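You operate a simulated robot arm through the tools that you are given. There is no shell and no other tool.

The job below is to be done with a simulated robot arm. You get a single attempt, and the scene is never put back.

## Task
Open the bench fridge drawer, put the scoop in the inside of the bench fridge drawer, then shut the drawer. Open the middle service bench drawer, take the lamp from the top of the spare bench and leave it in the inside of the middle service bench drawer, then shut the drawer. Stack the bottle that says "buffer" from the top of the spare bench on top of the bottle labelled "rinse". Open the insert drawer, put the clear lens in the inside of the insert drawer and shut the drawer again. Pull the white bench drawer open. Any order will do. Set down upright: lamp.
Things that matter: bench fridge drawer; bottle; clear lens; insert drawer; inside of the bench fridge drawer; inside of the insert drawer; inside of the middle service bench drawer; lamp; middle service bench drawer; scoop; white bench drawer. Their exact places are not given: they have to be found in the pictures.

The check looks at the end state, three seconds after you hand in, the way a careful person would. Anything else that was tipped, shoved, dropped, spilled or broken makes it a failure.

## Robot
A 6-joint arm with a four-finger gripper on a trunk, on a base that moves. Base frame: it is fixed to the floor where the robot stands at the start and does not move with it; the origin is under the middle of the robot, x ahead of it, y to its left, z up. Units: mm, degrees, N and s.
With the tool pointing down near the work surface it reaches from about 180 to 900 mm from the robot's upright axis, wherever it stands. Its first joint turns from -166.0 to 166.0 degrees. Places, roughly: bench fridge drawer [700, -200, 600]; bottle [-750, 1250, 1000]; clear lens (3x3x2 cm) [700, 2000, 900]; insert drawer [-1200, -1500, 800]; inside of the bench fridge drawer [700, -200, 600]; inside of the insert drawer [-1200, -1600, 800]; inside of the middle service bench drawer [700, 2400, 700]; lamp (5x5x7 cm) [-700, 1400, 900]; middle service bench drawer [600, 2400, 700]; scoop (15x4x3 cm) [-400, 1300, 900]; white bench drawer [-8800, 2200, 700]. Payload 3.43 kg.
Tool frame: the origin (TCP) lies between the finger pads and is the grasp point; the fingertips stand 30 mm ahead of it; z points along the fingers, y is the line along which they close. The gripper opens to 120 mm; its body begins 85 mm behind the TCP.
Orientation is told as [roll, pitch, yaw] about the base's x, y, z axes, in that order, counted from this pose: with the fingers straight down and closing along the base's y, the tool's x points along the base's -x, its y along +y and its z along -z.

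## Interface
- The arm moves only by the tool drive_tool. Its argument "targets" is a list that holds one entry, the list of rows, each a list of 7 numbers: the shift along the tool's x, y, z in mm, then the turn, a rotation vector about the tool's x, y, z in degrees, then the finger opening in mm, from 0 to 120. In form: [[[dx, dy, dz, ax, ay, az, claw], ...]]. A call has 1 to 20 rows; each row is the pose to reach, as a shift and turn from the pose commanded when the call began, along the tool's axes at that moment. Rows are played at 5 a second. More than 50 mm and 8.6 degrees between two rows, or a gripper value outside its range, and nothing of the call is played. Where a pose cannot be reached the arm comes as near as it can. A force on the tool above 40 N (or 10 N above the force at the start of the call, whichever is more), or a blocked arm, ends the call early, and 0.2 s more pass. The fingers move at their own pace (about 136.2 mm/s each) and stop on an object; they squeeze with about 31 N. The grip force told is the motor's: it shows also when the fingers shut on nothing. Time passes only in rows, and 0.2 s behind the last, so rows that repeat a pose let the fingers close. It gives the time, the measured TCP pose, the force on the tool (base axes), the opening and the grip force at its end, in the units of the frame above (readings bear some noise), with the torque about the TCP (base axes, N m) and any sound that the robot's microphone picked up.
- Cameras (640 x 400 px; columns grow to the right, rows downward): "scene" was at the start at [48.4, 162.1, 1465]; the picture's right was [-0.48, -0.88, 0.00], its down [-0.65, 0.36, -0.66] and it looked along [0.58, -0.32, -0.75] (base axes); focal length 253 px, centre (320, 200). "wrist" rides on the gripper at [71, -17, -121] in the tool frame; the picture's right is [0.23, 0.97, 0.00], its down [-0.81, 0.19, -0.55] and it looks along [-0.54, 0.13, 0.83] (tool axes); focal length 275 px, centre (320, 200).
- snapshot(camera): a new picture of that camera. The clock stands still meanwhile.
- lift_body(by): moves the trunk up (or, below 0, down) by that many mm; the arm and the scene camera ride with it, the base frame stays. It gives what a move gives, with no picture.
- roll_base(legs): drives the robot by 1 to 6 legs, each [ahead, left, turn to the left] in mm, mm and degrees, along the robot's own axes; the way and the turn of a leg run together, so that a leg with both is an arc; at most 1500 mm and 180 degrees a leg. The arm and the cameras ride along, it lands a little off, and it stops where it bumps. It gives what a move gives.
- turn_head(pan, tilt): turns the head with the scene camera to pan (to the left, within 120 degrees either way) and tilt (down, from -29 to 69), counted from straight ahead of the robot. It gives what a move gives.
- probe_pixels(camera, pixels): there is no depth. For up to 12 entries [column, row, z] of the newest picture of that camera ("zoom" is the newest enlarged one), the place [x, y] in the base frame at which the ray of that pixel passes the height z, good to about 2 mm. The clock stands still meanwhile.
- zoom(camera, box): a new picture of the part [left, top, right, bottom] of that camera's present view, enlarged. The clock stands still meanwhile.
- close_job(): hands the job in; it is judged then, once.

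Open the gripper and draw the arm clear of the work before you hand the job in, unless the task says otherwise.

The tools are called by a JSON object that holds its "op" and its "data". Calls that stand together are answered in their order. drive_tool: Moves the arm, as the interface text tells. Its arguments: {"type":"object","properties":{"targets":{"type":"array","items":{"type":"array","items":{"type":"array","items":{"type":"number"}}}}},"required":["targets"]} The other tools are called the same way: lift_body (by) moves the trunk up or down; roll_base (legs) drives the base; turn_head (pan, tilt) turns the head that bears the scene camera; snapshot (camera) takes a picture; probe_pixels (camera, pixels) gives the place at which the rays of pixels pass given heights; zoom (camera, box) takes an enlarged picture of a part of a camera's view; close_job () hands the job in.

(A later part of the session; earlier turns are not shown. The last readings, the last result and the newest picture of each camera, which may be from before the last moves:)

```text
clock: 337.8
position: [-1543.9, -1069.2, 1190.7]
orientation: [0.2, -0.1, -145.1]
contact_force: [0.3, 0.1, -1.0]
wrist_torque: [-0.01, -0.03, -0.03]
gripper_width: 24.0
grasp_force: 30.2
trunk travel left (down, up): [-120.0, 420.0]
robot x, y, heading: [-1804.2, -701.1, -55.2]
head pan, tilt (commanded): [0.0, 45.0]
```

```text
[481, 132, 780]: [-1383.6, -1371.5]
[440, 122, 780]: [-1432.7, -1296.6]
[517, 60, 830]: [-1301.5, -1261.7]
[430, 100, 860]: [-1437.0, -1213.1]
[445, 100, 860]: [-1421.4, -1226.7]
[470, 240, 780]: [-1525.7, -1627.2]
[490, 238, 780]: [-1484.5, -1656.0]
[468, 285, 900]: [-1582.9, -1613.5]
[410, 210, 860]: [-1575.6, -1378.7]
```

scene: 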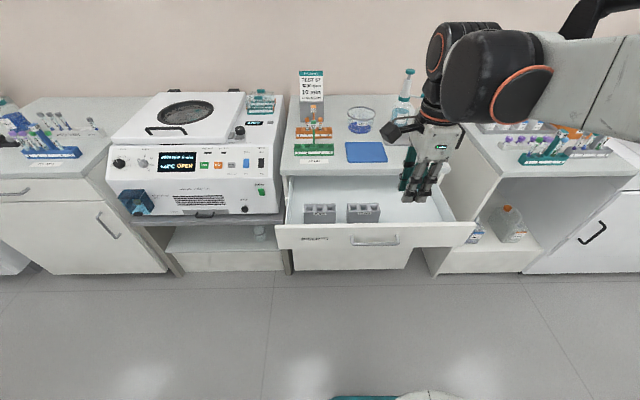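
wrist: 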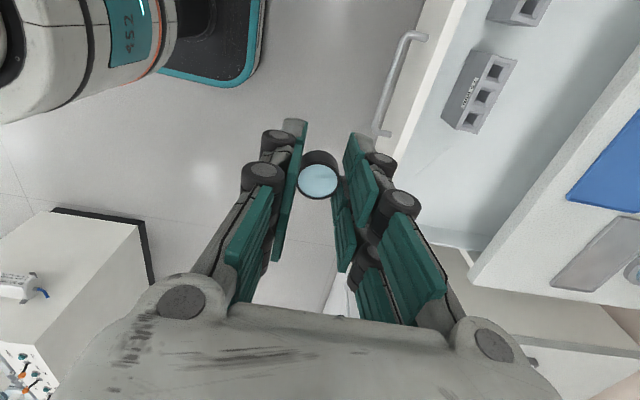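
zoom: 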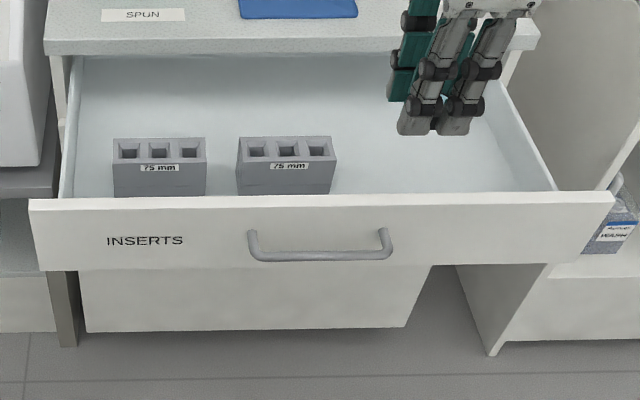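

The right insert ends at u≈-1925, so I choose the free floor at u≈-2040, v≈-245, i.e. (-1506,-1398). I lower the trunk 120 mm and move above that spot at z≈960.

{"op": "lift_body", "data": {"by": -120}}

{"op": "drive_tool", "data": {"targets": [[[-19.6, 36.4, 0, 0, 0, 0, 15], [-39.3, 72.7, 14, 0, 0, 0, 15], [-58.9, 109.1, 28, 0, 0, 0, 15], [-78.5, 145.5, 42, 0, 0, 0, 15], [-98.1, 181.9, 56, 0, 0, 0, 15], [-117.8, 218.2, 70, 0, 0, 0, 15], [-137.4, 254.6, 84, 0, 0, 0, 15], [-157, 291, 98, 0, 0, 0, 15], [-157, 291, 112, 0, 0, 0, 15]]]}}

{"op": "snapshot", "data": {"camera": "wrist"}}

{"op": "snapshot", "data": {"camera": "scene"}}

```text
clock: 339.3
position: [-1544.3, -1068.4, 1071.5]
orientation: [0.1, -0.2, -145.1]
contact_force: [0.1, 0.7, -0.3]
wrist_torque: [0.01, 0.03, 0.0]
gripper_width: 24.1
grasp_force: 31.3
trunk travel left (down, up): [0.0, 540.0]
robot x, y, heading: [-1805.0, -703.6, -55.0]
head pan, tilt (commanded): [0.0, 45.0]
```

```text
clock: 341.3
position: [-1505.8, -1399.5, 960.5]
orientation: [0.1, -0.2, -145.0]
contact_force: [-0.5, -1.5, 0.2]
wrist_torque: [0.0, 0.01, -0.01]
gripper_width: 24.1
grasp_force: 30.7
trunk travel left (down, up): [0.0, 540.0]
robot x, y, heading: [-1801.6, -706.1, -55.1]
head pan, tilt (commanded): [0.0, 45.0]
```

```text
taken
```

wrist: 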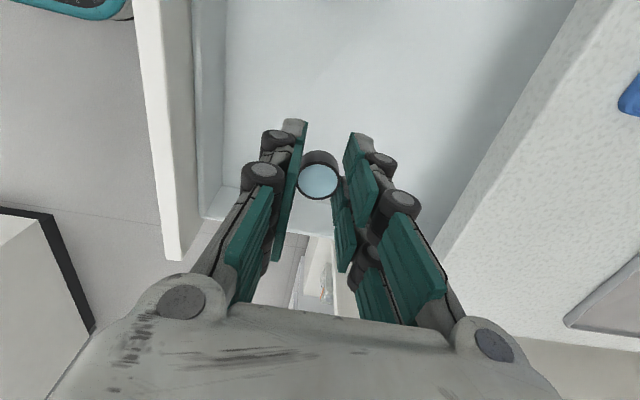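

```text
taken
```

scene: 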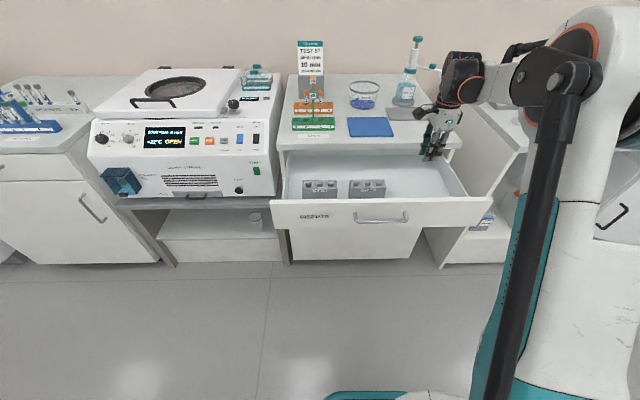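

The spot is clear: right wall ≥110 mm away, insert ~115 mm on the other side. I descend to z≈850.

{"op": "drive_tool", "data": {"targets": [[[10, 0, 30, 0, 0, 0, 15], [20, 0, 60, 0, 0, 0, 15], [20, 0, 90, 0, 0, 0, 15], [20, 0, 110, 0, 0, 0, 15]]]}}

{"op": "snapshot", "data": {"camera": "wrist"}}

```text
clock: 342.3
position: [-1488.4, -1387.4, 851.8]
orientation: [0.1, -0.1, -145.1]
contact_force: [-0.6, 0.5, -1.1]
wrist_torque: [-0.03, 0.02, 0.0]
gripper_width: 24.0
grasp_force: 31.4
trunk travel left (down, up): [0.0, 540.0]
robot x, y, heading: [-1807.2, -702.7, -55.0]
head pan, tilt (commanded): [0.0, 45.0]
```

```text
taken
```

wrist: 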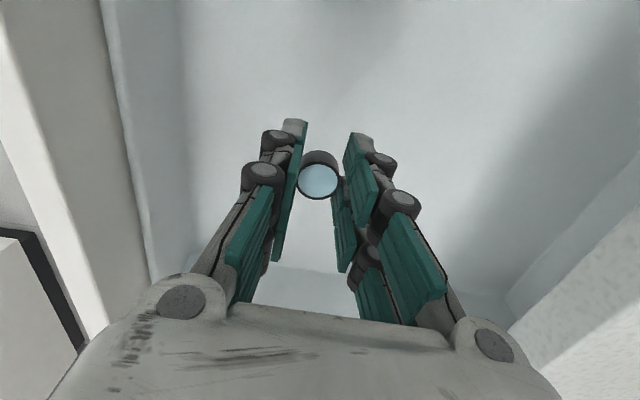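

I step down slowly from here watching the force.

{"op": "drive_tool", "data": {"targets": [[[0, 0, 5, 0, 0, 0, 15], [0, 0, 10, 0, 0, 0, 15], [0, 0, 15, 0, 0, 0, 15]]]}}

{"op": "drive_tool", "data": {"targets": [[[0, 0, 4, 0, 0, 0, 15], [0, 0, 4, 0, 0, 0, 15]]]}}

{"op": "drive_tool", "data": {"targets": [[[0, 0, 4, 0, 0, 0, 15], [0, 0, 4, 0, 0, 0, 15]]]}}

{"op": "drive_tool", "data": {"targets": [[[0, 0, 4, 0, 0, 0, 15], [0, 0, 4, 0, 0, 0, 15]]]}}

```text
clock: 343.1
position: [-1489.9, -1387.0, 836.1]
orientation: [0.0, -0.1, -145.1]
contact_force: [1.4, 0.7, -0.7]
wrist_torque: [0.01, -0.01, 0.01]
gripper_width: 23.8
grasp_force: 31.7
trunk travel left (down, up): [0.0, 540.0]
robot x, y, heading: [-1804.3, -702.8, -55.1]
head pan, tilt (commanded): [0.0, 45.0]
```

```text
clock: 343.7
position: [-1490.2, -1387.2, 831.1]
orientation: [0.0, 0.0, -145.1]
contact_force: [-0.4, -0.2, -1.2]
wrist_torque: [0.03, -0.01, 0.01]
gripper_width: 24.1
grasp_force: 30.9
trunk travel left (down, up): [0.0, 540.0]
robot x, y, heading: [-1807.5, -703.1, -54.8]
head pan, tilt (commanded): [0.0, 45.0]
```

```text
clock: 344.3
position: [-1489.5, -1388.0, 828.4]
orientation: [0.1, -0.2, -145.0]
contact_force: [0.6, -0.8, 0.3]
wrist_torque: [0.02, 0.03, -0.03]
gripper_width: 24.1
grasp_force: 31.2
trunk travel left (down, up): [0.0, 540.0]
robot x, y, heading: [-1805.6, -706.1, -55.1]
head pan, tilt (commanded): [0.0, 45.0]
```

```text
clock: 344.9
position: [-1490.5, -1388.5, 823.8]
orientation: [0.1, -0.1, -145.1]
contact_force: [-0.1, 0.3, 0.1]
wrist_torque: [0.0, 0.03, 0.04]
gripper_width: 24.2
grasp_force: 30.8
trunk travel left (down, up): [0.0, 540.0]
robot x, y, heading: [-1810.3, -704.1, -55.1]
head pan, tilt (commanded): [0.0, 45.0]
```

No contact at z≈824 yet. I continue in 3 mm steps.

{"op": "drive_tool", "data": {"targets": [[[0, 0, 3, 0, 0, 0, 15], [0, 0, 3, 0, 0, 0, 15]]]}}

{"op": "drive_tool", "data": {"targets": [[[0, 0, 3, 0, 0, 0, 15], [0, 0, 3, 0, 0, 0, 15]]]}}

{"op": "drive_tool", "data": {"targets": [[[0, 0, 3, 0, 0, 0, 15], [0, 0, 3, 0, 0, 0, 15]]]}}

{"op": "drive_tool", "data": {"targets": [[[0, 0, 3, 0, 0, 0, 15], [0, 0, 3, 0, 0, 0, 15]]]}}

```text
clock: 345.5
position: [-1490.2, -1387.8, 820.3]
orientation: [0.1, -0.1, -145.0]
contact_force: [-0.2, 0.3, -0.5]
wrist_torque: [-0.01, 0.01, -0.01]
gripper_width: 23.9
grasp_force: 31.8
trunk travel left (down, up): [0.0, 540.0]
robot x, y, heading: [-1803.2, -702.5, -54.9]
head pan, tilt (commanded): [0.0, 45.0]
```

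```text
clock: 346.1
position: [-1488.5, -1386.4, 817.3]
orientation: [0.1, -0.1, -145.1]
contact_force: [0.2, 0.7, -0.8]
wrist_torque: [0.0, 0.0, -0.01]
gripper_width: 24.0
grasp_force: 30.8
trunk travel left (down, up): [0.0, 540.0]
robot x, y, heading: [-1803.5, -703.0, -54.9]
head pan, tilt (commanded): [0.0, 45.0]
```

```text
clock: 346.7
position: [-1489.9, -1387.2, 814.6]
orientation: [0.0, -0.1, -145.1]
contact_force: [0.1, 0.3, 0.1]
wrist_torque: [-0.03, -0.02, -0.02]
gripper_width: 24.1
grasp_force: 31.0
trunk travel left (down, up): [0.0, 540.0]
robot x, y, heading: [-1805.1, -705.9, -55.1]
head pan, tilt (commanded): [0.0, 45.0]
```

```text
clock: 347.3
position: [-1489.0, -1387.0, 811.6]
orientation: [0.1, -0.1, -145.1]
contact_force: [0.6, -0.2, -0.2]
wrist_torque: [0.02, 0.0, 0.02]
gripper_width: 23.8
grasp_force: 31.0
trunk travel left (down, up): [0.0, 540.0]
robot x, y, heading: [-1808.9, -702.4, -55.2]
head pan, tilt (commanded): [0.0, 45.0]
```

Still free at z≈812. I look again and probe edges to estimate the floor.

{"op": "snapshot", "data": {"camera": "wrist"}}

{"op": "zoom", "data": {"camera": "scene", "box": [265, 130, 505, 260]}}

```text
taken
```

wrist: 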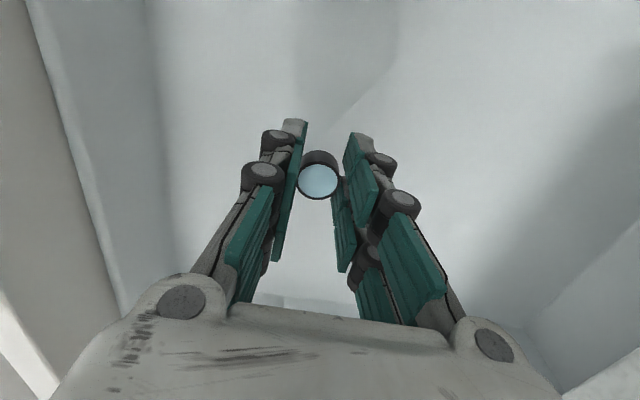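

```text
2.67 times, centred on (385, 195) of scene
```

zoom: 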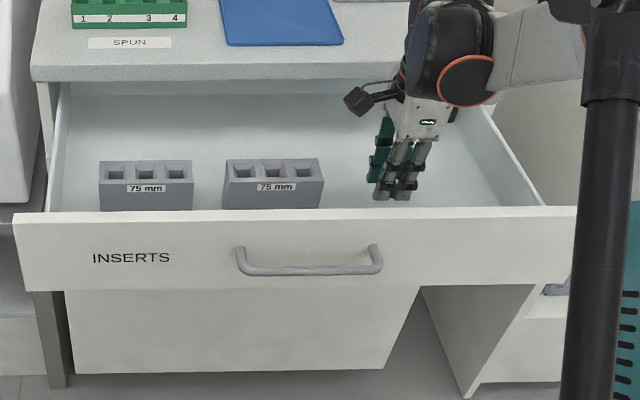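

The fingers are well inside the drawer with room below. I continue down in 3 mm steps.

{"op": "drive_tool", "data": {"targets": [[[0, 0, 3, 0, 0, 0, 15], [0, 0, 3, 0, 0, 0, 15]]]}}

{"op": "drive_tool", "data": {"targets": [[[0, 0, 3, 0, 0, 0, 15], [0, 0, 3, 0, 0, 0, 15]]]}}

{"op": "drive_tool", "data": {"targets": [[[0, 0, 3, 0, 0, 0, 15], [0, 0, 3, 0, 0, 0, 15]]]}}

{"op": "drive_tool", "data": {"targets": [[[0, 0, 3, 0, 0, 0, 15], [0, 0, 3, 0, 0, 0, 15]]]}}

```text
clock: 347.9
position: [-1489.9, -1387.0, 808.6]
orientation: [0.0, -0.1, -145.1]
contact_force: [0.1, 0.0, 0.3]
wrist_torque: [0.0, 0.0, 0.02]
gripper_width: 23.6
grasp_force: 31.9
trunk travel left (down, up): [0.0, 540.0]
robot x, y, heading: [-1807.3, -700.6, -54.9]
head pan, tilt (commanded): [0.0, 45.0]
```

```text
clock: 348.5
position: [-1490.3, -1386.4, 804.8]
orientation: [0.0, -0.1, -145.1]
contact_force: [0.2, 0.9, -0.9]
wrist_torque: [-0.01, 0.0, 0.0]
gripper_width: 24.0
grasp_force: 30.8
trunk travel left (down, up): [0.0, 540.0]
robot x, y, heading: [-1805.6, -702.3, -54.9]
head pan, tilt (commanded): [0.0, 45.0]
```

```text
clock: 349.1
position: [-1490.0, -1387.8, 801.9]
orientation: [0.1, 0.0, -145.1]
contact_force: [0.4, 0.3, -0.4]
wrist_torque: [0.0, 0.02, -0.01]
gripper_width: 24.1
grasp_force: 31.0
trunk travel left (down, up): [0.0, 540.0]
robot x, y, heading: [-1807.8, -705.1, -55.0]
head pan, tilt (commanded): [0.0, 45.0]
```

```text
clock: 349.7
position: [-1490.6, -1385.9, 800.2]
orientation: [0.1, 0.0, -145.1]
contact_force: [0.0, -0.4, 0.1]
wrist_torque: [0.01, 0.01, 0.01]
gripper_width: 23.8
grasp_force: 30.8
trunk travel left (down, up): [0.0, 540.0]
robot x, y, heading: [-1805.5, -702.1, -55.3]
head pan, tilt (commanded): [0.0, 45.0]
```

Panel bottom is around z≈745, so the floor should be close. I continue.

{"op": "drive_tool", "data": {"targets": [[[0, 0, 2.5, 0, 0, 0, 15], [0, 0, 2.5, 0, 0, 0, 15]]]}}

{"op": "drive_tool", "data": {"targets": [[[0, 0, 2.5, 0, 0, 0, 15], [0, 0, 2.5, 0, 0, 0, 15]]]}}

{"op": "drive_tool", "data": {"targets": [[[0, 0, 2.5, 0, 0, 0, 15], [0, 0, 2.5, 0, 0, 0, 15]]]}}

{"op": "drive_tool", "data": {"targets": [[[0, 0, 2.5, 0, 0, 0, 15], [0, 0, 2.5, 0, 0, 0, 15]]]}}

```text
clock: 350.3
position: [-1489.4, -1388.0, 796.5]
orientation: [0.0, -0.1, -145.1]
contact_force: [-0.7, 0.4, 0.3]
wrist_torque: [-0.03, 0.01, 0.02]
gripper_width: 24.0
grasp_force: 31.6
trunk travel left (down, up): [0.0, 540.0]
robot x, y, heading: [-1807.9, -700.5, -54.9]
head pan, tilt (commanded): [0.0, 45.0]
```

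```text
clock: 350.9
position: [-1490.3, -1386.7, 794.7]
orientation: [0.1, -0.1, -145.1]
contact_force: [-0.6, -0.7, 0.3]
wrist_torque: [0.0, 0.01, -0.01]
gripper_width: 24.0
grasp_force: 30.9
trunk travel left (down, up): [0.0, 540.0]
robot x, y, heading: [-1807.4, -704.6, -55.1]
head pan, tilt (commanded): [0.0, 45.0]
```

```text
clock: 351.5
position: [-1488.9, -1386.6, 791.9]
orientation: [0.2, -0.1, -145.1]
contact_force: [0.0, 0.8, -0.1]
wrist_torque: [0.01, 0.02, 0.0]
gripper_width: 23.9
grasp_force: 31.5
trunk travel left (down, up): [0.0, 540.0]
robot x, y, heading: [-1806.3, -704.9, -55.0]
head pan, tilt (commanded): [0.0, 45.0]
```

```text
clock: 352.1
position: [-1490.8, -1386.5, 789.1]
orientation: [0.2, -0.1, -145.1]
contact_force: [0.2, -0.5, 0.0]
wrist_torque: [0.06, -0.02, 0.01]
gripper_width: 23.9
grasp_force: 30.6
trunk travel left (down, up): [0.0, 540.0]
robot x, y, heading: [-1806.4, -700.4, -55.0]
head pan, tilt (commanded): [0.0, 45.0]
```

{"op": "drive_tool", "data": {"targets": [[[0, 0, 2.5, 0, 0, 0, 15], [0, 0, 2.5, 0, 0, 0, 15]]]}}

{"op": "drive_tool", "data": {"targets": [[[0, 0, 2.5, 0, 0, 0, 15], [0, 0, 2.5, 0, 0, 0, 15]]]}}

{"op": "drive_tool", "data": {"targets": [[[0, 0, 2.5, 0, 0, 0, 15], [0, 0, 2.5, 0, 0, 0, 15]]]}}

{"op": "snapshot", "data": {"camera": "wrist"}}

```text
clock: 352.7
position: [-1490.7, -1386.5, 788.1]
orientation: [0.1, -0.1, -145.1]
contact_force: [-0.1, -0.4, -0.1]
wrist_torque: [-0.02, -0.04, -0.02]
gripper_width: 24.1
grasp_force: 30.7
trunk travel left (down, up): [0.0, 540.0]
robot x, y, heading: [-1805.0, -703.1, -55.0]
head pan, tilt (commanded): [0.0, 45.0]
```

```text
clock: 353.3
position: [-1490.5, -1386.2, 783.8]
orientation: [0.1, -0.1, -145.1]
contact_force: [1.0, 1.0, 0.0]
wrist_torque: [0.0, 0.01, 0.0]
gripper_width: 24.1
grasp_force: 31.3
trunk travel left (down, up): [0.0, 540.0]
robot x, y, heading: [-1806.2, -701.5, -55.0]
head pan, tilt (commanded): [0.0, 45.0]
```

```text
clock: 353.9
position: [-1489.8, -1385.8, 783.2]
orientation: [0.1, -0.1, -145.1]
contact_force: [-0.8, -2.9, 17.4]
wrist_torque: [-0.06, 0.1, 0.02]
gripper_width: 24.1
grasp_force: 30.8
trunk travel left (down, up): [0.0, 540.0]
robot x, y, heading: [-1809.7, -702.5, -55.2]
head pan, tilt (commanded): [0.0, 45.0]
```

```text
taken
```

wrist: 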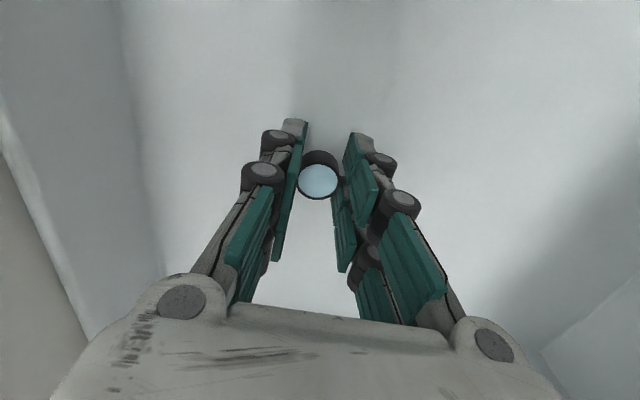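

Contact (17 N) at z=783: the lens is on the floor. I unload slightly, open, and rise.

{"op": "drive_tool", "data": {"targets": [[[0, 0, -1, 0, 0, 0, 15], [0, 0, -1, 0, 0, 0, 28], [0, 0, -1, 0, 0, 0, 36], [0, 0, -1, 0, 0, 0, 50], [0, 0, -15, 0, 0, 0, 50], [0, 0, -45, 0, 0, 0, 50], [0, 0, -90, 0, 0, 0, 50]]]}}

{"op": "snapshot", "data": {"camera": "wrist"}}

```text
clock: 355.5
position: [-1491.9, -1388.3, 872.2]
orientation: [0.1, 0.0, -145.1]
contact_force: [0.3, -0.6, 0.6]
wrist_torque: [0.03, 0.08, 0.02]
gripper_width: 50.1
grasp_force: 0.1
trunk travel left (down, up): [0.0, 540.0]
robot x, y, heading: [-1808.3, -706.6, -55.0]
head pan, tilt (commanded): [0.0, 45.0]
```

```text
taken
```

wrist: 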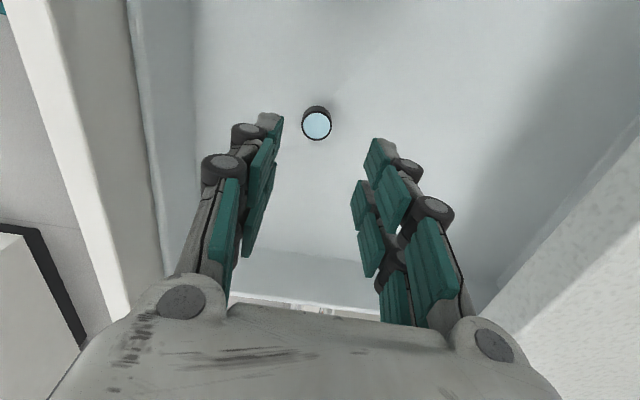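

The lens lies on the drawer floor. I rise to z≈980 and move in front of the panel, left of the handle (u≈-1745), closing the fingers.

{"op": "drive_tool", "data": {"targets": [[[0, 0, -40, 0, 0, 0, 50], [0, 0, -80, 0, 0, 0, 50], [0, 0, -110, 0, 0, 0, 30], [34, -31, -110, 0, 0, 0, 0], [68, -63, -110, 0, 0, 0, 0], [102, -94, -110, 0, 0, 0, 0], [136, -125, -110, 0, 0, 0, 0], [171, -157, -110, 0, 0, 0, 0], [205, -188, -110, 0, 0, 0, 0], [239, -220, -110, 0, 0, 0, 0], [273, -251, -110, 0, 0, 0, 0]]]}}

{"op": "zoom", "data": {"camera": "scene", "box": [265, 130, 505, 260]}}

```text
clock: 357.9
position: [-1406.7, -1029.2, 978.9]
orientation: [0.2, -0.2, -145.6]
contact_force: [0.1, 0.4, -0.2]
wrist_torque: [0.03, 0.02, -0.02]
gripper_width: 0.0
grasp_force: 30.6
trunk travel left (down, up): [0.0, 540.0]
robot x, y, heading: [-1806.7, -702.5, -54.9]
head pan, tilt (commanded): [0.0, 45.0]
```

```text
2.67 times, centred on (385, 195) of scene
```

zoom: 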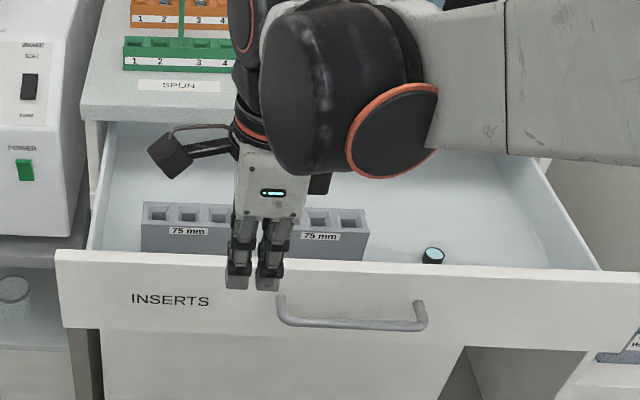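

The zoom view shifted, perhaps the forearm is close to the head. I take a full snapshot to check.

{"op": "snapshot", "data": {"camera": "scene"}}

{"op": "probe_pixels", "data": {"camera": "scene", "pixels": [[320, 200, 900], [320, 200, 0]]}}

```text
taken
```

scene: 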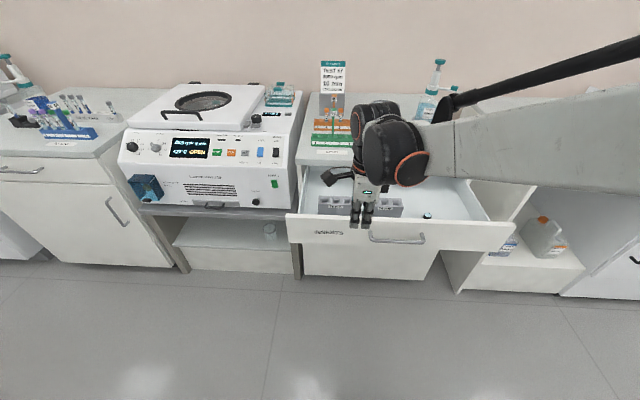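

```text
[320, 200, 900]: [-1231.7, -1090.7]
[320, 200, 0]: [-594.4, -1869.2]
```

The camera is nudged slightly by the nearby forearm; I turn the head away to pan 20. Then I tilt the closed fingers 30° forward and lower them to just before the panel face left of the handle.

{"op": "turn_head", "data": {"pan": 20, "tilt": 45}}

{"op": "drive_tool", "data": {"targets": [[[0, 10, 33, -6, 0, 0, 0], [0, 20, 66, -12, 0, 0, 0], [0, 30, 99, -18, 0, 0, 0], [0, 40, 132, -24, 0, 0, 0], [0, 50, 164, -30, 0, 0, 0]]]}}

{"op": "snapshot", "data": {"camera": "wrist"}}

{"op": "snapshot", "data": {"camera": "scene"}}

```text
clock: 358.8
position: [-1407.8, -1024.0, 979.5]
orientation: [0.0, -0.2, -145.1]
contact_force: [-0.8, -0.7, -0.1]
wrist_torque: [0.02, -0.02, 0.0]
gripper_width: 0.2
grasp_force: 30.7
trunk travel left (down, up): [0.0, 540.0]
robot x, y, heading: [-1804.9, -701.8, -55.0]
head pan, tilt (commanded): [20.0, 45.0]
```

```text
clock: 360.0
position: [-1380.9, -1064.1, 815.0]
orientation: [30.1, -0.1, -145.2]
contact_force: [0.2, -0.4, -0.3]
wrist_torque: [-0.02, -0.04, 0.0]
gripper_width: 0.0
grasp_force: 31.3
trunk travel left (down, up): [0.0, 540.0]
robot x, y, heading: [-1805.6, -702.1, -55.1]
head pan, tilt (commanded): [20.0, 45.0]
```

```text
taken
```

wrist: 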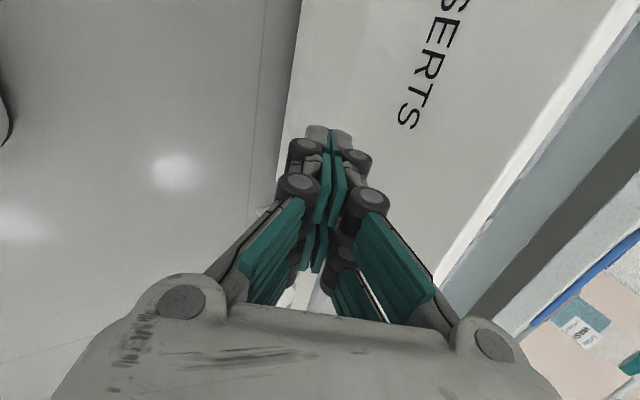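

```text
taken
```

scene: 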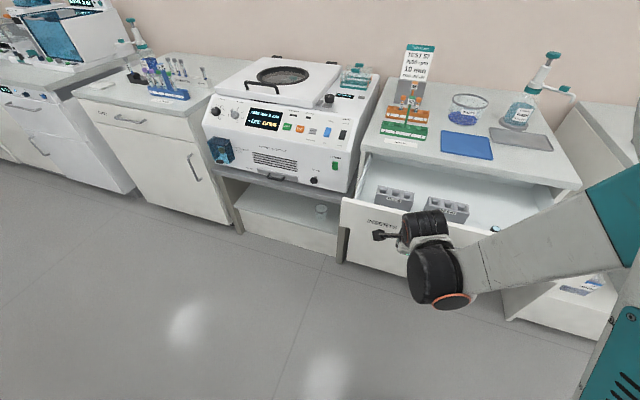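

The fingertips are before the panel face beside the label. I push 240 mm at 12 mm per row, flattening the tilt to 30°.

{"op": "drive_tool", "data": {"targets": [[[0, 10.4, 6, 0, 0, 0, 0], [0, 20.8, 12, 0, 0, 0, 0], [0, 31.2, 18, 0, 0, 0, 0], [0, 41.6, 24, 0, 0, 0, 0], [0, 51, 30, -1.9, 0, 0, 0], [0, 60.4, 36.1, -3.75, 0, 0, 0], [0, 69.8, 42.1, -5.6, 0, 0, 0], [0, 79.2, 48.3, -7.5, 0, 0, 0], [0, 88.6, 54.4, -9.4, 0, 0, 0], [0, 98.1, 60.6, -11.25, 0, 0, 0], [0, 107.5, 66.8, -13.1, 0, 0, 0], [0, 116.9, 73, -15, 0, 0, 0], [0, 126.4, 79.3, -16.9, 0, 0, 0], [0, 135.8, 85.6, -18.75, 0, 0, 0], [0, 145.3, 91.9, -20.6, 0, 0, 0], [0, 154.8, 98.3, -22.5, 0, 0, 0], [0, 164.3, 104.7, -24.4, 0, 0, 0], [0, 173.8, 111.1, -26.25, 0, 0, 0], [0, 183.3, 117.5, -28.1, 0, 0, 0], [0, 192.8, 124, -30, 0, 0, 0]]]}}

{"op": "snapshot", "data": {"camera": "wrist"}}

{"op": "snapshot", "data": {"camera": "scene"}}

```text
clock: 364.2
position: [-1249.2, -1252.8, 804.5]
orientation: [60.0, -0.1, -145.1]
contact_force: [-1.0, -0.3, 0.0]
wrist_torque: [-0.01, -0.02, -0.01]
gripper_width: 0.0
grasp_force: 31.3
trunk travel left (down, up): [0.0, 540.0]
robot x, y, heading: [-1807.5, -701.9, -55.2]
head pan, tilt (commanded): [20.0, 45.0]
```

```text
taken
```

wrist: 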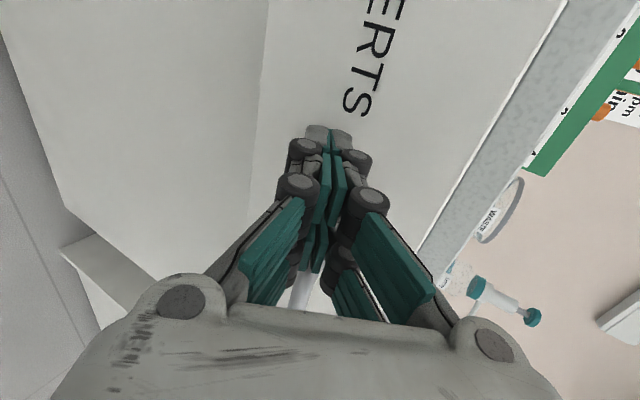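

```text
taken
```

scene: 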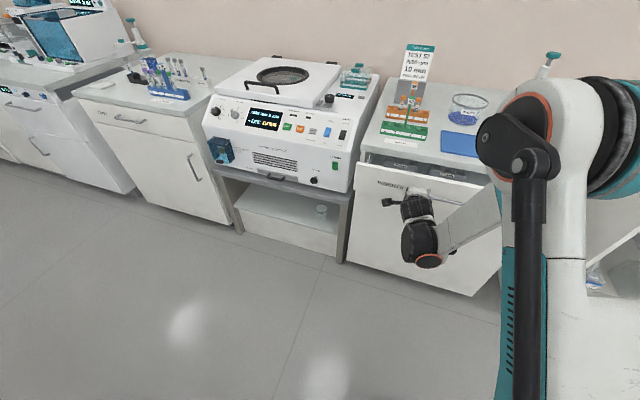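

The drawer follows; ~70 mm remain. I continue at 6 mm per row.

{"op": "drive_tool", "data": {"targets": [[[0, 3, 5.2, 0, 0, 0, 0], [0, 6, 10.4, 0, 0, 0, 0], [0, 9, 15.6, 0, 0, 0, 0], [0, 12, 20.8, 0, 0, 0, 0], [0, 15, 26, 0, 0, 0, 0], [0, 18, 31.2, 0, 0, 0, 0], [0, 21, 36.4, 0, 0, 0, 0], [0, 24, 41.6, 0, 0, 0, 0], [0, 27, 46.8, 0, 0, 0, 0], [0, 30, 52, 0, 0, 0, 0], [0, 32, 55.4, 0, 0, 0, 0]]]}}

{"op": "snapshot", "data": {"camera": "wrist"}}

```text
clock: 366.6
position: [-1211.9, -1305.2, 806.9]
orientation: [60.0, -0.2, -145.0]
contact_force: [0.2, 0.1, -0.3]
wrist_torque: [0.0, 0.03, 0.01]
gripper_width: 0.2
grasp_force: 31.3
trunk travel left (down, up): [0.0, 540.0]
robot x, y, heading: [-1804.5, -702.3, -54.9]
head pan, tilt (commanded): [20.0, 45.0]
```

```text
taken
```

wrist: 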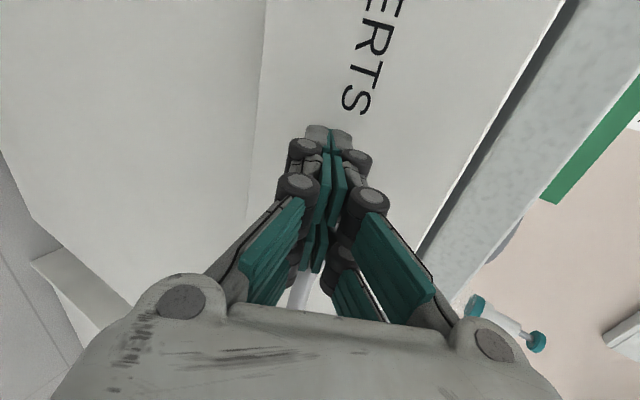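

I continue with 3 mm rows until I feel the closed stop.

{"op": "drive_tool", "data": {"targets": [[[0, 1.5, 2.6, 0, 0, 0, 0], [0, 3, 5.2, 0, 0, 0, 0], [0, 4.5, 7.8, 0, 0, 0, 0], [0, 6, 10.4, 0, 0, 0, 0], [0, 7.5, 13, 0, 0, 0, 0], [0, 9, 15.6, 0, 0, 0, 0], [0, 10.5, 18.2, 0, 0, 0, 0]]]}}

{"op": "snapshot", "data": {"camera": "wrist"}}

```text
clock: 368.2
position: [-1203.3, -1319.5, 806.6]
orientation: [59.8, -0.3, -145.1]
contact_force: [-10.5, 11.5, 6.7]
wrist_torque: [-0.01, -0.14, 0.3]
gripper_width: 0.1
grasp_force: 31.1
trunk travel left (down, up): [0.0, 540.0]
robot x, y, heading: [-1809.7, -703.5, -55.2]
head pan, tilt (commanded): [20.0, 45.0]
stopped in row 7: the force on the tool passed its limit at 42 N (the readings are from after the stop); the commanded pose is now the measured one
```

```text
taken
```

wrist: 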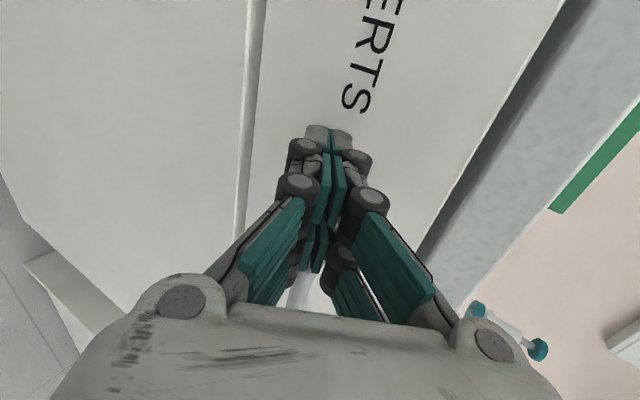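

The drawer hit its closed stop. I back straight off 130 mm and verify.

{"op": "drive_tool", "data": {"targets": [[[0, -10, -17.3, 0, 0, 0, 0], [0, -27, -46.8, 0, 0, 0, 0], [0, -45, -78, 0, 0, 0, 0], [0, -65, -112.6, 0, 0, 0, 0]]]}}

{"op": "zoom", "data": {"camera": "scene", "box": [320, 120, 560, 270]}}

```text
clock: 369.2
position: [-1277.1, -1216.1, 804.6]
orientation: [60.0, -0.1, -145.2]
contact_force: [0.7, -0.4, -0.1]
wrist_torque: [0.03, 0.01, 0.02]
gripper_width: 0.2
grasp_force: 30.7
trunk travel left (down, up): [0.0, 540.0]
robot x, y, heading: [-1804.3, -702.7, -55.1]
head pan, tilt (commanded): [20.0, 45.0]
```

```text
2.67 times, centred on (440, 195) of scene
```

zoom: 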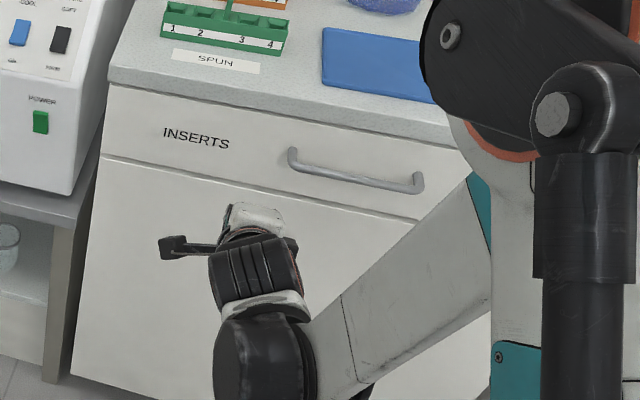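

The INSERTS drawer is shut. I bring the tool up, pointing down and centred, for the long drive to the white bench.

{"op": "drive_tool", "data": {"targets": [[[-14, 23.6, -21.3, 6.67, 0, 0, 20], [-28, 47.2, -42.7, 13.3, 0, 0, 40], [-43, 70.8, -64, 20, 0, 0, 60], [-57, 94.4, -85.3, 26.7, 0, 0, 60], [-71, 118, -106.7, 33.3, 0, 0, 60], [-85, 141.7, -128, 40, 0, 0, 60], [-100, 165.3, -149.3, 46.7, 0, 0, 60], [-114, 188.9, -170.7, 53.3, 0, 0, 60], [-128, 212.5, -192, 60, 0, 0, 60]]]}}

{"op": "turn_head", "data": {"pan": 115, "tilt": 20}}

{"op": "snapshot", "data": {"camera": "scene"}}

```text
clock: 371.2
position: [-1414.8, -1238.2, 1085.4]
orientation: [-0.1, -0.1, -145.1]
contact_force: [-0.1, 0.7, -0.2]
wrist_torque: [-0.02, 0.02, -0.02]
gripper_width: 59.7
grasp_force: 0.1
trunk travel left (down, up): [0.0, 540.0]
robot x, y, heading: [-1805.1, -703.2, -55.3]
head pan, tilt (commanded): [20.0, 45.0]
```

```text
clock: 372.9
position: [-1415.9, -1237.9, 1085.6]
orientation: [0.0, -0.1, -145.1]
contact_force: [0.7, 0.4, 0.4]
wrist_torque: [-0.01, -0.03, -0.03]
gripper_width: 59.8
grasp_force: 0.1
trunk travel left (down, up): [0.0, 540.0]
robot x, y, heading: [-1805.1, -701.7, -55.2]
head pan, tilt (commanded): [115.0, 20.0]
```

```text
taken
```

scene: 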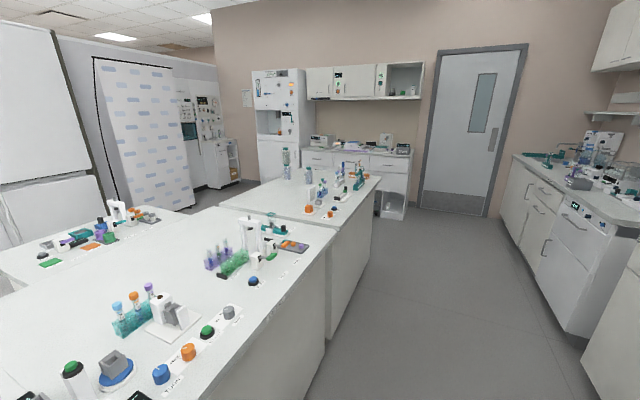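

I retract, raise the trunk a bit and turn right toward –u/+v to see the way.

{"op": "drive_tool", "data": {"targets": [[[0, -40, 0, 0, 0, 0, 60], [0, -80, 0, 0, 0, 0, 60], [0, -120, -10, 0, 0, 0, 60], [0, -160, -20, 0, 0, 0, 60], [0, -200, -30, 0, 0, 0, 60]]]}}

{"op": "lift_body", "data": {"by": 120}}

{"op": "roll_base", "data": {"legs": [[0, 0, -90]]}}

{"op": "turn_head", "data": {"pan": 0, "tilt": 20}}

{"op": "snapshot", "data": {"camera": "scene"}}

```text
clock: 374.1
position: [-1529.7, -1074.0, 1118.5]
orientation: [-0.2, 0.0, -145.1]
contact_force: [0.7, 0.1, -0.2]
wrist_torque: [0.03, 0.03, -0.02]
gripper_width: 59.9
grasp_force: 0.0
trunk travel left (down, up): [0.0, 540.0]
robot x, y, heading: [-1808.3, -704.6, -55.0]
head pan, tilt (commanded): [115.0, 20.0]
```

```text
clock: 375.6
position: [-1529.2, -1073.1, 1239.5]
orientation: [-0.1, -0.1, -145.1]
contact_force: [-0.1, 0.3, -0.1]
wrist_torque: [0.01, 0.0, -0.01]
gripper_width: 59.9
grasp_force: 0.1
trunk travel left (down, up): [-120.0, 420.0]
robot x, y, heading: [-1809.9, -700.1, -55.0]
head pan, tilt (commanded): [115.0, 20.0]
```

```text
clock: 379.8
position: [-2171.3, -986.3, 1237.7]
orientation: [-0.1, -0.2, 126.0]
contact_force: [-0.5, 0.3, -0.7]
wrist_torque: [-0.01, 0.01, 0.01]
gripper_width: 60.0
grasp_force: 0.1
trunk travel left (down, up): [-120.0, 420.0]
robot x, y, heading: [-1806.9, -704.3, -144.2]
head pan, tilt (commanded): [115.0, 20.0]
```

```text
clock: 381.8
position: [-2173.4, -986.7, 1238.2]
orientation: [-0.1, -0.1, 126.0]
contact_force: [0.3, 0.4, 0.0]
wrist_torque: [0.0, 0.02, -0.01]
gripper_width: 59.9
grasp_force: 0.1
trunk travel left (down, up): [-120.0, 420.0]
robot x, y, heading: [-1807.4, -704.3, -144.0]
head pan, tilt (commanded): [0.0, 20.0]
```

```text
taken
```

scene: 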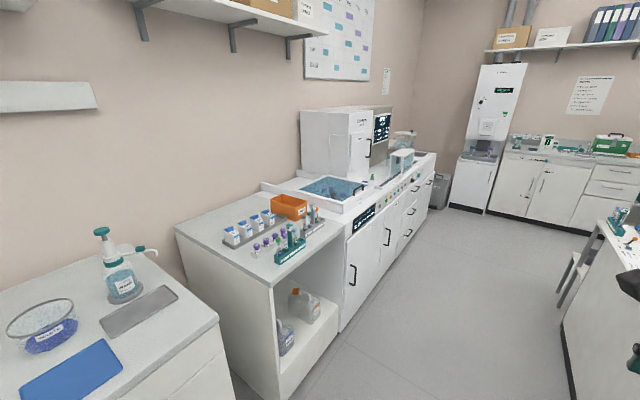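

The aisle along –u ends at a wall bench. I turn right another 90° to look along +v.

{"op": "roll_base", "data": {"legs": [[0, 0, -90]]}}

{"op": "turn_head", "data": {"pan": 10, "tilt": 15}}

{"op": "snapshot", "data": {"camera": "scene"}}

{"op": "turn_head", "data": {"pan": 60, "tilt": 15}}

{"op": "snapshot", "data": {"camera": "scene"}}

```text
clock: 385.9
position: [-2097.3, -343.1, 1237.7]
orientation: [-0.1, -0.2, 37.0]
contact_force: [-0.1, 0.4, -0.2]
wrist_torque: [0.0, -0.03, -0.01]
gripper_width: 60.1
grasp_force: 0.0
trunk travel left (down, up): [-120.0, 420.0]
robot x, y, heading: [-1807.5, -703.5, 127.2]
head pan, tilt (commanded): [0.0, 20.0]
```

```text
clock: 386.7
position: [-2098.7, -344.0, 1238.8]
orientation: [-0.2, -0.1, 36.9]
contact_force: [0.8, 0.1, 0.0]
wrist_torque: [0.0, 0.01, -0.02]
gripper_width: 60.1
grasp_force: 0.0
trunk travel left (down, up): [-120.0, 420.0]
robot x, y, heading: [-1809.7, -699.9, 127.0]
head pan, tilt (commanded): [10.0, 15.0]
```

```text
taken
```

scene: 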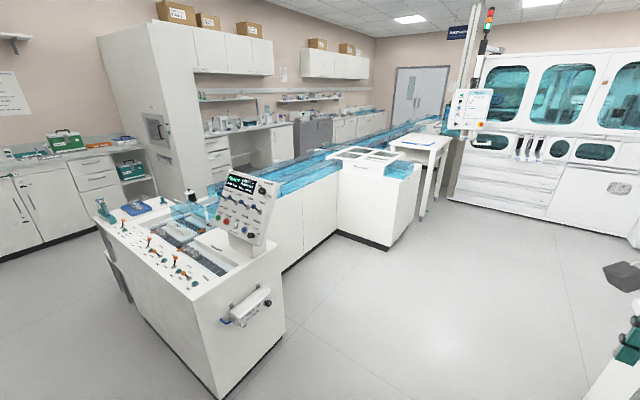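

```text
clock: 387.9
position: [-2097.3, -341.9, 1239.6]
orientation: [-0.1, -0.2, 37.0]
contact_force: [-0.7, 0.5, 0.0]
wrist_torque: [-0.01, -0.01, 0.0]
gripper_width: 60.0
grasp_force: 0.1
trunk travel left (down, up): [-120.0, 420.0]
robot x, y, heading: [-1808.4, -706.5, 126.9]
head pan, tilt (commanded): [60.0, 15.0]
```

```text
taken
```

scene: 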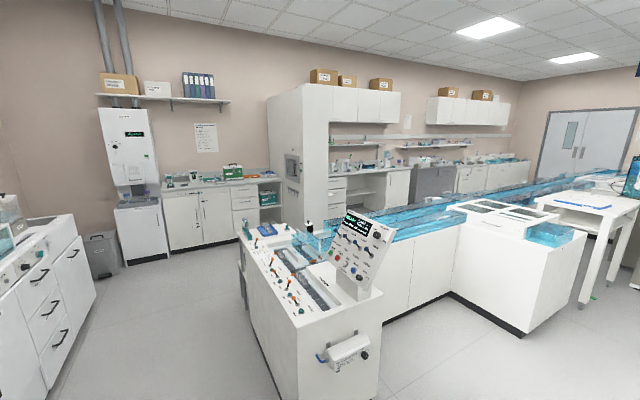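

The target (-8800,2200) lies about 30° left of my heading, beyond the track line, along the far wall bench. I turn the head there and zoom.

{"op": "turn_head", "data": {"pan": 30, "tilt": 10}}

{"op": "zoom", "data": {"camera": "scene", "box": [220, 120, 420, 245]}}

{"op": "snapshot", "data": {"camera": "scene"}}

```text
clock: 388.8
position: [-2097.3, -343.1, 1237.5]
orientation: [0.0, -0.1, 36.9]
contact_force: [-0.2, 0.1, 0.2]
wrist_torque: [-0.01, -0.02, -0.01]
gripper_width: 59.7
grasp_force: 0.1
trunk travel left (down, up): [-120.0, 420.0]
robot x, y, heading: [-1808.4, -703.3, 127.3]
head pan, tilt (commanded): [30.0, 10.0]
```

```text
3.20 times, centred on (320, 182) of scene
```

zoom: 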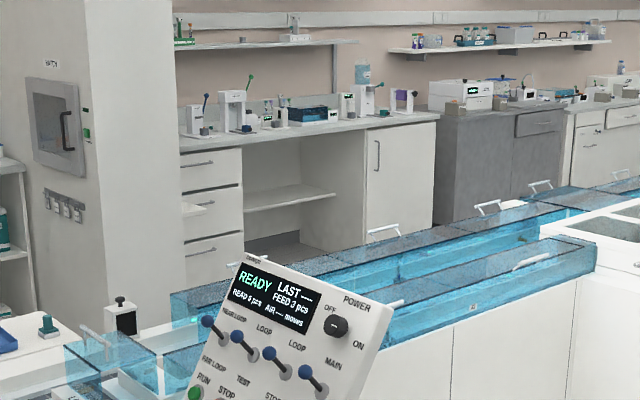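

```text
taken
```

scene: 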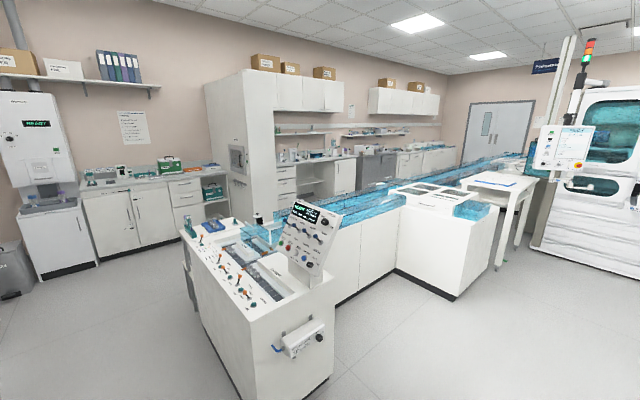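

I probe the wall benches' front edges to find which one lies at (-8800,2200).

{"op": "probe_pixels", "data": {"camera": "zoom", "pixels": [[182, 157, 900], [310, 137, 900], [435, 122, 900], [565, 108, 900], [630, 100, 900], [405, 232, 0], [300, 255, 0], [540, 125, 750], [600, 125, 800], [630, 112, 830], [500, 195, 900], [590, 185, 900]]}}

```text
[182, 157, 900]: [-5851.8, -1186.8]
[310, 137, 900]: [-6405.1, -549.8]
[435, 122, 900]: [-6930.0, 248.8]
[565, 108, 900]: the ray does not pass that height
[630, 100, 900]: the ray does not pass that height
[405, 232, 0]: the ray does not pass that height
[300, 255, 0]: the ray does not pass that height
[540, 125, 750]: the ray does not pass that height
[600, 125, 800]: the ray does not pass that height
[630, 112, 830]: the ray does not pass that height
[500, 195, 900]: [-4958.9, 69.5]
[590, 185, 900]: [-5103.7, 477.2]
```

The target white bench must be beyond the grey bench along the far wall (front near u≈-5450, v≈6950). I probe the track line's outline on the floor to plan a route.

{"op": "probe_pixels", "data": {"camera": "scene", "pixels": [[240, 400, 0], [334, 375, 0], [334, 303, 0], [395, 270, 0], [452, 300, 0], [497, 210, 0], [185, 240, 900], [240, 322, 900], [335, 262, 900], [190, 300, 0], [105, 263, 0], [250, 210, 900]]}}

```text
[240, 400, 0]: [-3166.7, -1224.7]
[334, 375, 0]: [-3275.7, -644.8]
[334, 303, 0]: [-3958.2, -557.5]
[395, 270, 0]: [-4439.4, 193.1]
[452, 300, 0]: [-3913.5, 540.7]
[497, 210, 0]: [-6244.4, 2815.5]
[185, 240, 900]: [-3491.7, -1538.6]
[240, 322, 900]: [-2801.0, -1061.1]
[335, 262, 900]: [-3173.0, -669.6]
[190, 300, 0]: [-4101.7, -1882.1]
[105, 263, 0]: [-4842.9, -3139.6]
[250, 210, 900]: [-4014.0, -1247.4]
```

The line's near cabinet spans u -3730…-2960, v ≥790, so the aisle at v≈150 is open. I back up 345 mm and slide left 1450 mm, then look again.

{"op": "roll_base", "data": {"legs": [[-345, 0, -1], [0, 1450, 0]]}}

{"op": "turn_head", "data": {"pan": 70, "tilt": 25}}

{"op": "snapshot", "data": {"camera": "scene"}}

{"op": "turn_head", "data": {"pan": 20, "tilt": 25}}

{"op": "snapshot", "data": {"camera": "scene"}}

```text
clock: 397.8
position: [-3046.9, -1461.5, 1237.1]
orientation: [-0.1, -0.1, 35.8]
contact_force: [0.6, -0.3, -0.2]
wrist_torque: [0.0, 0.0, 0.01]
gripper_width: 60.2
grasp_force: 0.0
trunk travel left (down, up): [-120.0, 420.0]
robot x, y, heading: [-2761.9, -1829.9, 125.8]
head pan, tilt (commanded): [30.0, 10.0]
```

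```text
clock: 398.9
position: [-3046.4, -1461.6, 1237.7]
orientation: [-0.1, -0.1, 35.8]
contact_force: [0.5, 0.0, 0.4]
wrist_torque: [-0.03, 0.0, 0.05]
gripper_width: 60.0
grasp_force: 0.0
trunk travel left (down, up): [-120.0, 420.0]
robot x, y, heading: [-2762.7, -1823.2, 125.6]
head pan, tilt (commanded): [70.0, 25.0]
```

```text
taken
```

scene: 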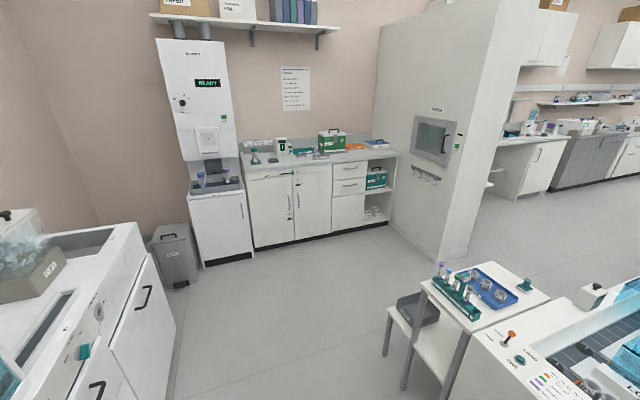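

```text
clock: 400.1
position: [-3045.2, -1462.3, 1237.6]
orientation: [-0.1, -0.1, 35.7]
contact_force: [0.4, 0.1, 0.4]
wrist_torque: [0.02, 0.02, -0.02]
gripper_width: 60.1
grasp_force: 0.0
trunk travel left (down, up): [-120.0, 420.0]
robot x, y, heading: [-2762.8, -1830.8, 125.7]
head pan, tilt (commanded): [20.0, 25.0]
```

```text
taken
```

scene: 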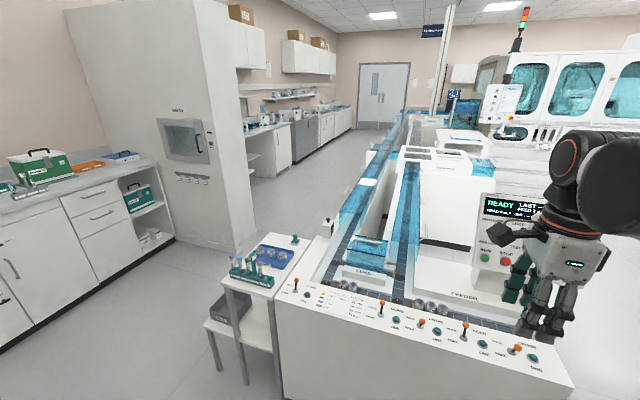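

A corridor leads along the left of the track to the far benches. I probe its boundaries on the floor.

{"op": "probe_pixels", "data": {"camera": "scene", "pixels": [[225, 252, 0], [245, 240, 0], [210, 370, 0], [244, 384, 0], [322, 215, 0], [345, 195, 0], [290, 165, 0], [355, 127, 0], [325, 222, 0], [372, 150, 0]]}}

```text
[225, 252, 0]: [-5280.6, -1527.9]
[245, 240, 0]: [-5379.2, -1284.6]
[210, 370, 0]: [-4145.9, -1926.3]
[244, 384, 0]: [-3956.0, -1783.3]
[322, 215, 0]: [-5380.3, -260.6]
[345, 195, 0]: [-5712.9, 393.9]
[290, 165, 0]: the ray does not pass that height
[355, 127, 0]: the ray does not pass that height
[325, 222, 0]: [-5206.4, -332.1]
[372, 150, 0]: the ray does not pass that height
```

The passage between table (u≈-4490) and tall cabinet (u≈-5130) is about 640–680 mm wide. I look left again and probe the bin and bench feet there.

{"op": "turn_head", "data": {"pan": 75, "tilt": 35}}

{"op": "snapshot", "data": {"camera": "scene"}}

```text
clock: 401.3
position: [-3045.4, -1461.6, 1237.7]
orientation: [0.0, -0.1, 35.8]
contact_force: [0.8, -0.5, 0.1]
wrist_torque: [-0.01, 0.0, -0.02]
gripper_width: 59.8
grasp_force: 0.1
trunk travel left (down, up): [-120.0, 420.0]
robot x, y, heading: [-2763.6, -1830.3, 125.5]
head pan, tilt (commanded): [75.0, 35.0]
```

```text
taken
```

scene: 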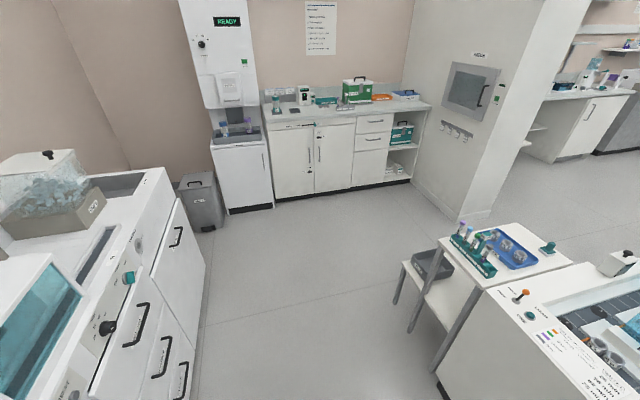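

{"op": "probe_pixels", "data": {"camera": "scene", "pixels": [[205, 235, 0], [225, 220, 0], [195, 400, 0], [207, 262, 0], [330, 195, 0], [462, 222, 0], [490, 215, 0], [395, 305, 0], [410, 335, 0], [440, 385, 0], [525, 162, 0], [445, 235, 900]]}}

```text
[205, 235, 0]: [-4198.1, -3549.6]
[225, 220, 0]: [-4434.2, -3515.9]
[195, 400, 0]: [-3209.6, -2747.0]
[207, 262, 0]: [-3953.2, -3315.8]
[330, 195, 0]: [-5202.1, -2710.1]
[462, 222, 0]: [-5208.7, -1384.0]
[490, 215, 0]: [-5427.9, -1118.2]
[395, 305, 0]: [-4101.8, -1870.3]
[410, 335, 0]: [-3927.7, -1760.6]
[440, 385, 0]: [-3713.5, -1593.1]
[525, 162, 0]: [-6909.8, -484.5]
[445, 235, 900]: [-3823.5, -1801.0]
```

The passage between tall cabinet (front u≈-5030) and track (side u≈-4450) is narrow, so I go to its entrance and measure more closely: left 1430 mm.

{"op": "roll_base", "data": {"legs": [[0, 1430, 0.4]]}}

{"op": "turn_head", "data": {"pan": 0, "tilt": 35}}

{"op": "snapshot", "data": {"camera": "scene"}}

```text
clock: 408.4
position: [-4197.4, -2292.8, 1237.2]
orientation: [-0.1, 0.0, 35.8]
contact_force: [-0.1, 1.1, 0.1]
wrist_torque: [0.02, -0.01, 0.01]
gripper_width: 59.7
grasp_force: 0.0
trunk travel left (down, up): [-120.0, 420.0]
robot x, y, heading: [-3915.9, -2657.7, 125.8]
head pan, tilt (commanded): [75.0, 35.0]
```

```text
clock: 409.9
position: [-4197.2, -2292.2, 1238.2]
orientation: [-0.1, -0.2, 35.7]
contact_force: [-0.1, -0.6, 0.1]
wrist_torque: [-0.01, 0.01, -0.03]
gripper_width: 60.1
grasp_force: 0.0
trunk travel left (down, up): [-120.0, 420.0]
robot x, y, heading: [-3916.9, -2658.9, 125.8]
head pan, tilt (commanded): [0.0, 35.0]
```

```text
taken
```

scene: 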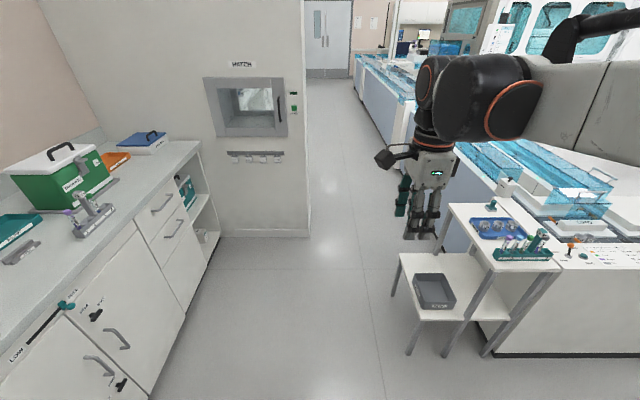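

I probe the corridor edges from here: hatch corner (308,237), step legs (393,298), (409,356), track base.

{"op": "probe_pixels", "data": {"camera": "scene", "pixels": [[309, 237, 0], [393, 297, 0], [409, 356, 0], [483, 357, 0], [357, 98, 0], [385, 138, 0], [400, 165, 0], [305, 120, 0], [450, 258, 900], [397, 256, 450], [218, 237, 0], [150, 398, 0]]}}

```text
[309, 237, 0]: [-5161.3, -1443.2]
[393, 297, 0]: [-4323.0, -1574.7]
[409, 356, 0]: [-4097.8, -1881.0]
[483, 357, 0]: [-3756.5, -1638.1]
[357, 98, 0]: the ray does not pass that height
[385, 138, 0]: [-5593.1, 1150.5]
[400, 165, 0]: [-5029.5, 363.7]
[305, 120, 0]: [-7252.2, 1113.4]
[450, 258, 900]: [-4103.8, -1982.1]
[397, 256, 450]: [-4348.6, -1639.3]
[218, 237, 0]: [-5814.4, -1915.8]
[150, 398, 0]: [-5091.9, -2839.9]
```

The corridor is actually wide: track side at u≈-3850, only the step table sticks out to u≈-4422 (v 888–1268) and the hatch cabinet to u≈-5024. I drive ahead along u≈-4728 in two legs and check.

{"op": "roll_base", "data": {"legs": [[600, 0, 0.2]]}}

```text
clock: 413.3
position: [-4552.5, -1800.0, 1238.4]
orientation: [-0.1, -0.1, 35.7]
contact_force: [-0.5, -0.2, -0.5]
wrist_torque: [-0.02, 0.01, 0.01]
gripper_width: 59.9
grasp_force: 0.0
trunk travel left (down, up): [-120.0, 420.0]
robot x, y, heading: [-4270.2, -2166.1, 125.8]
head pan, tilt (commanded): [0.0, 35.0]
```

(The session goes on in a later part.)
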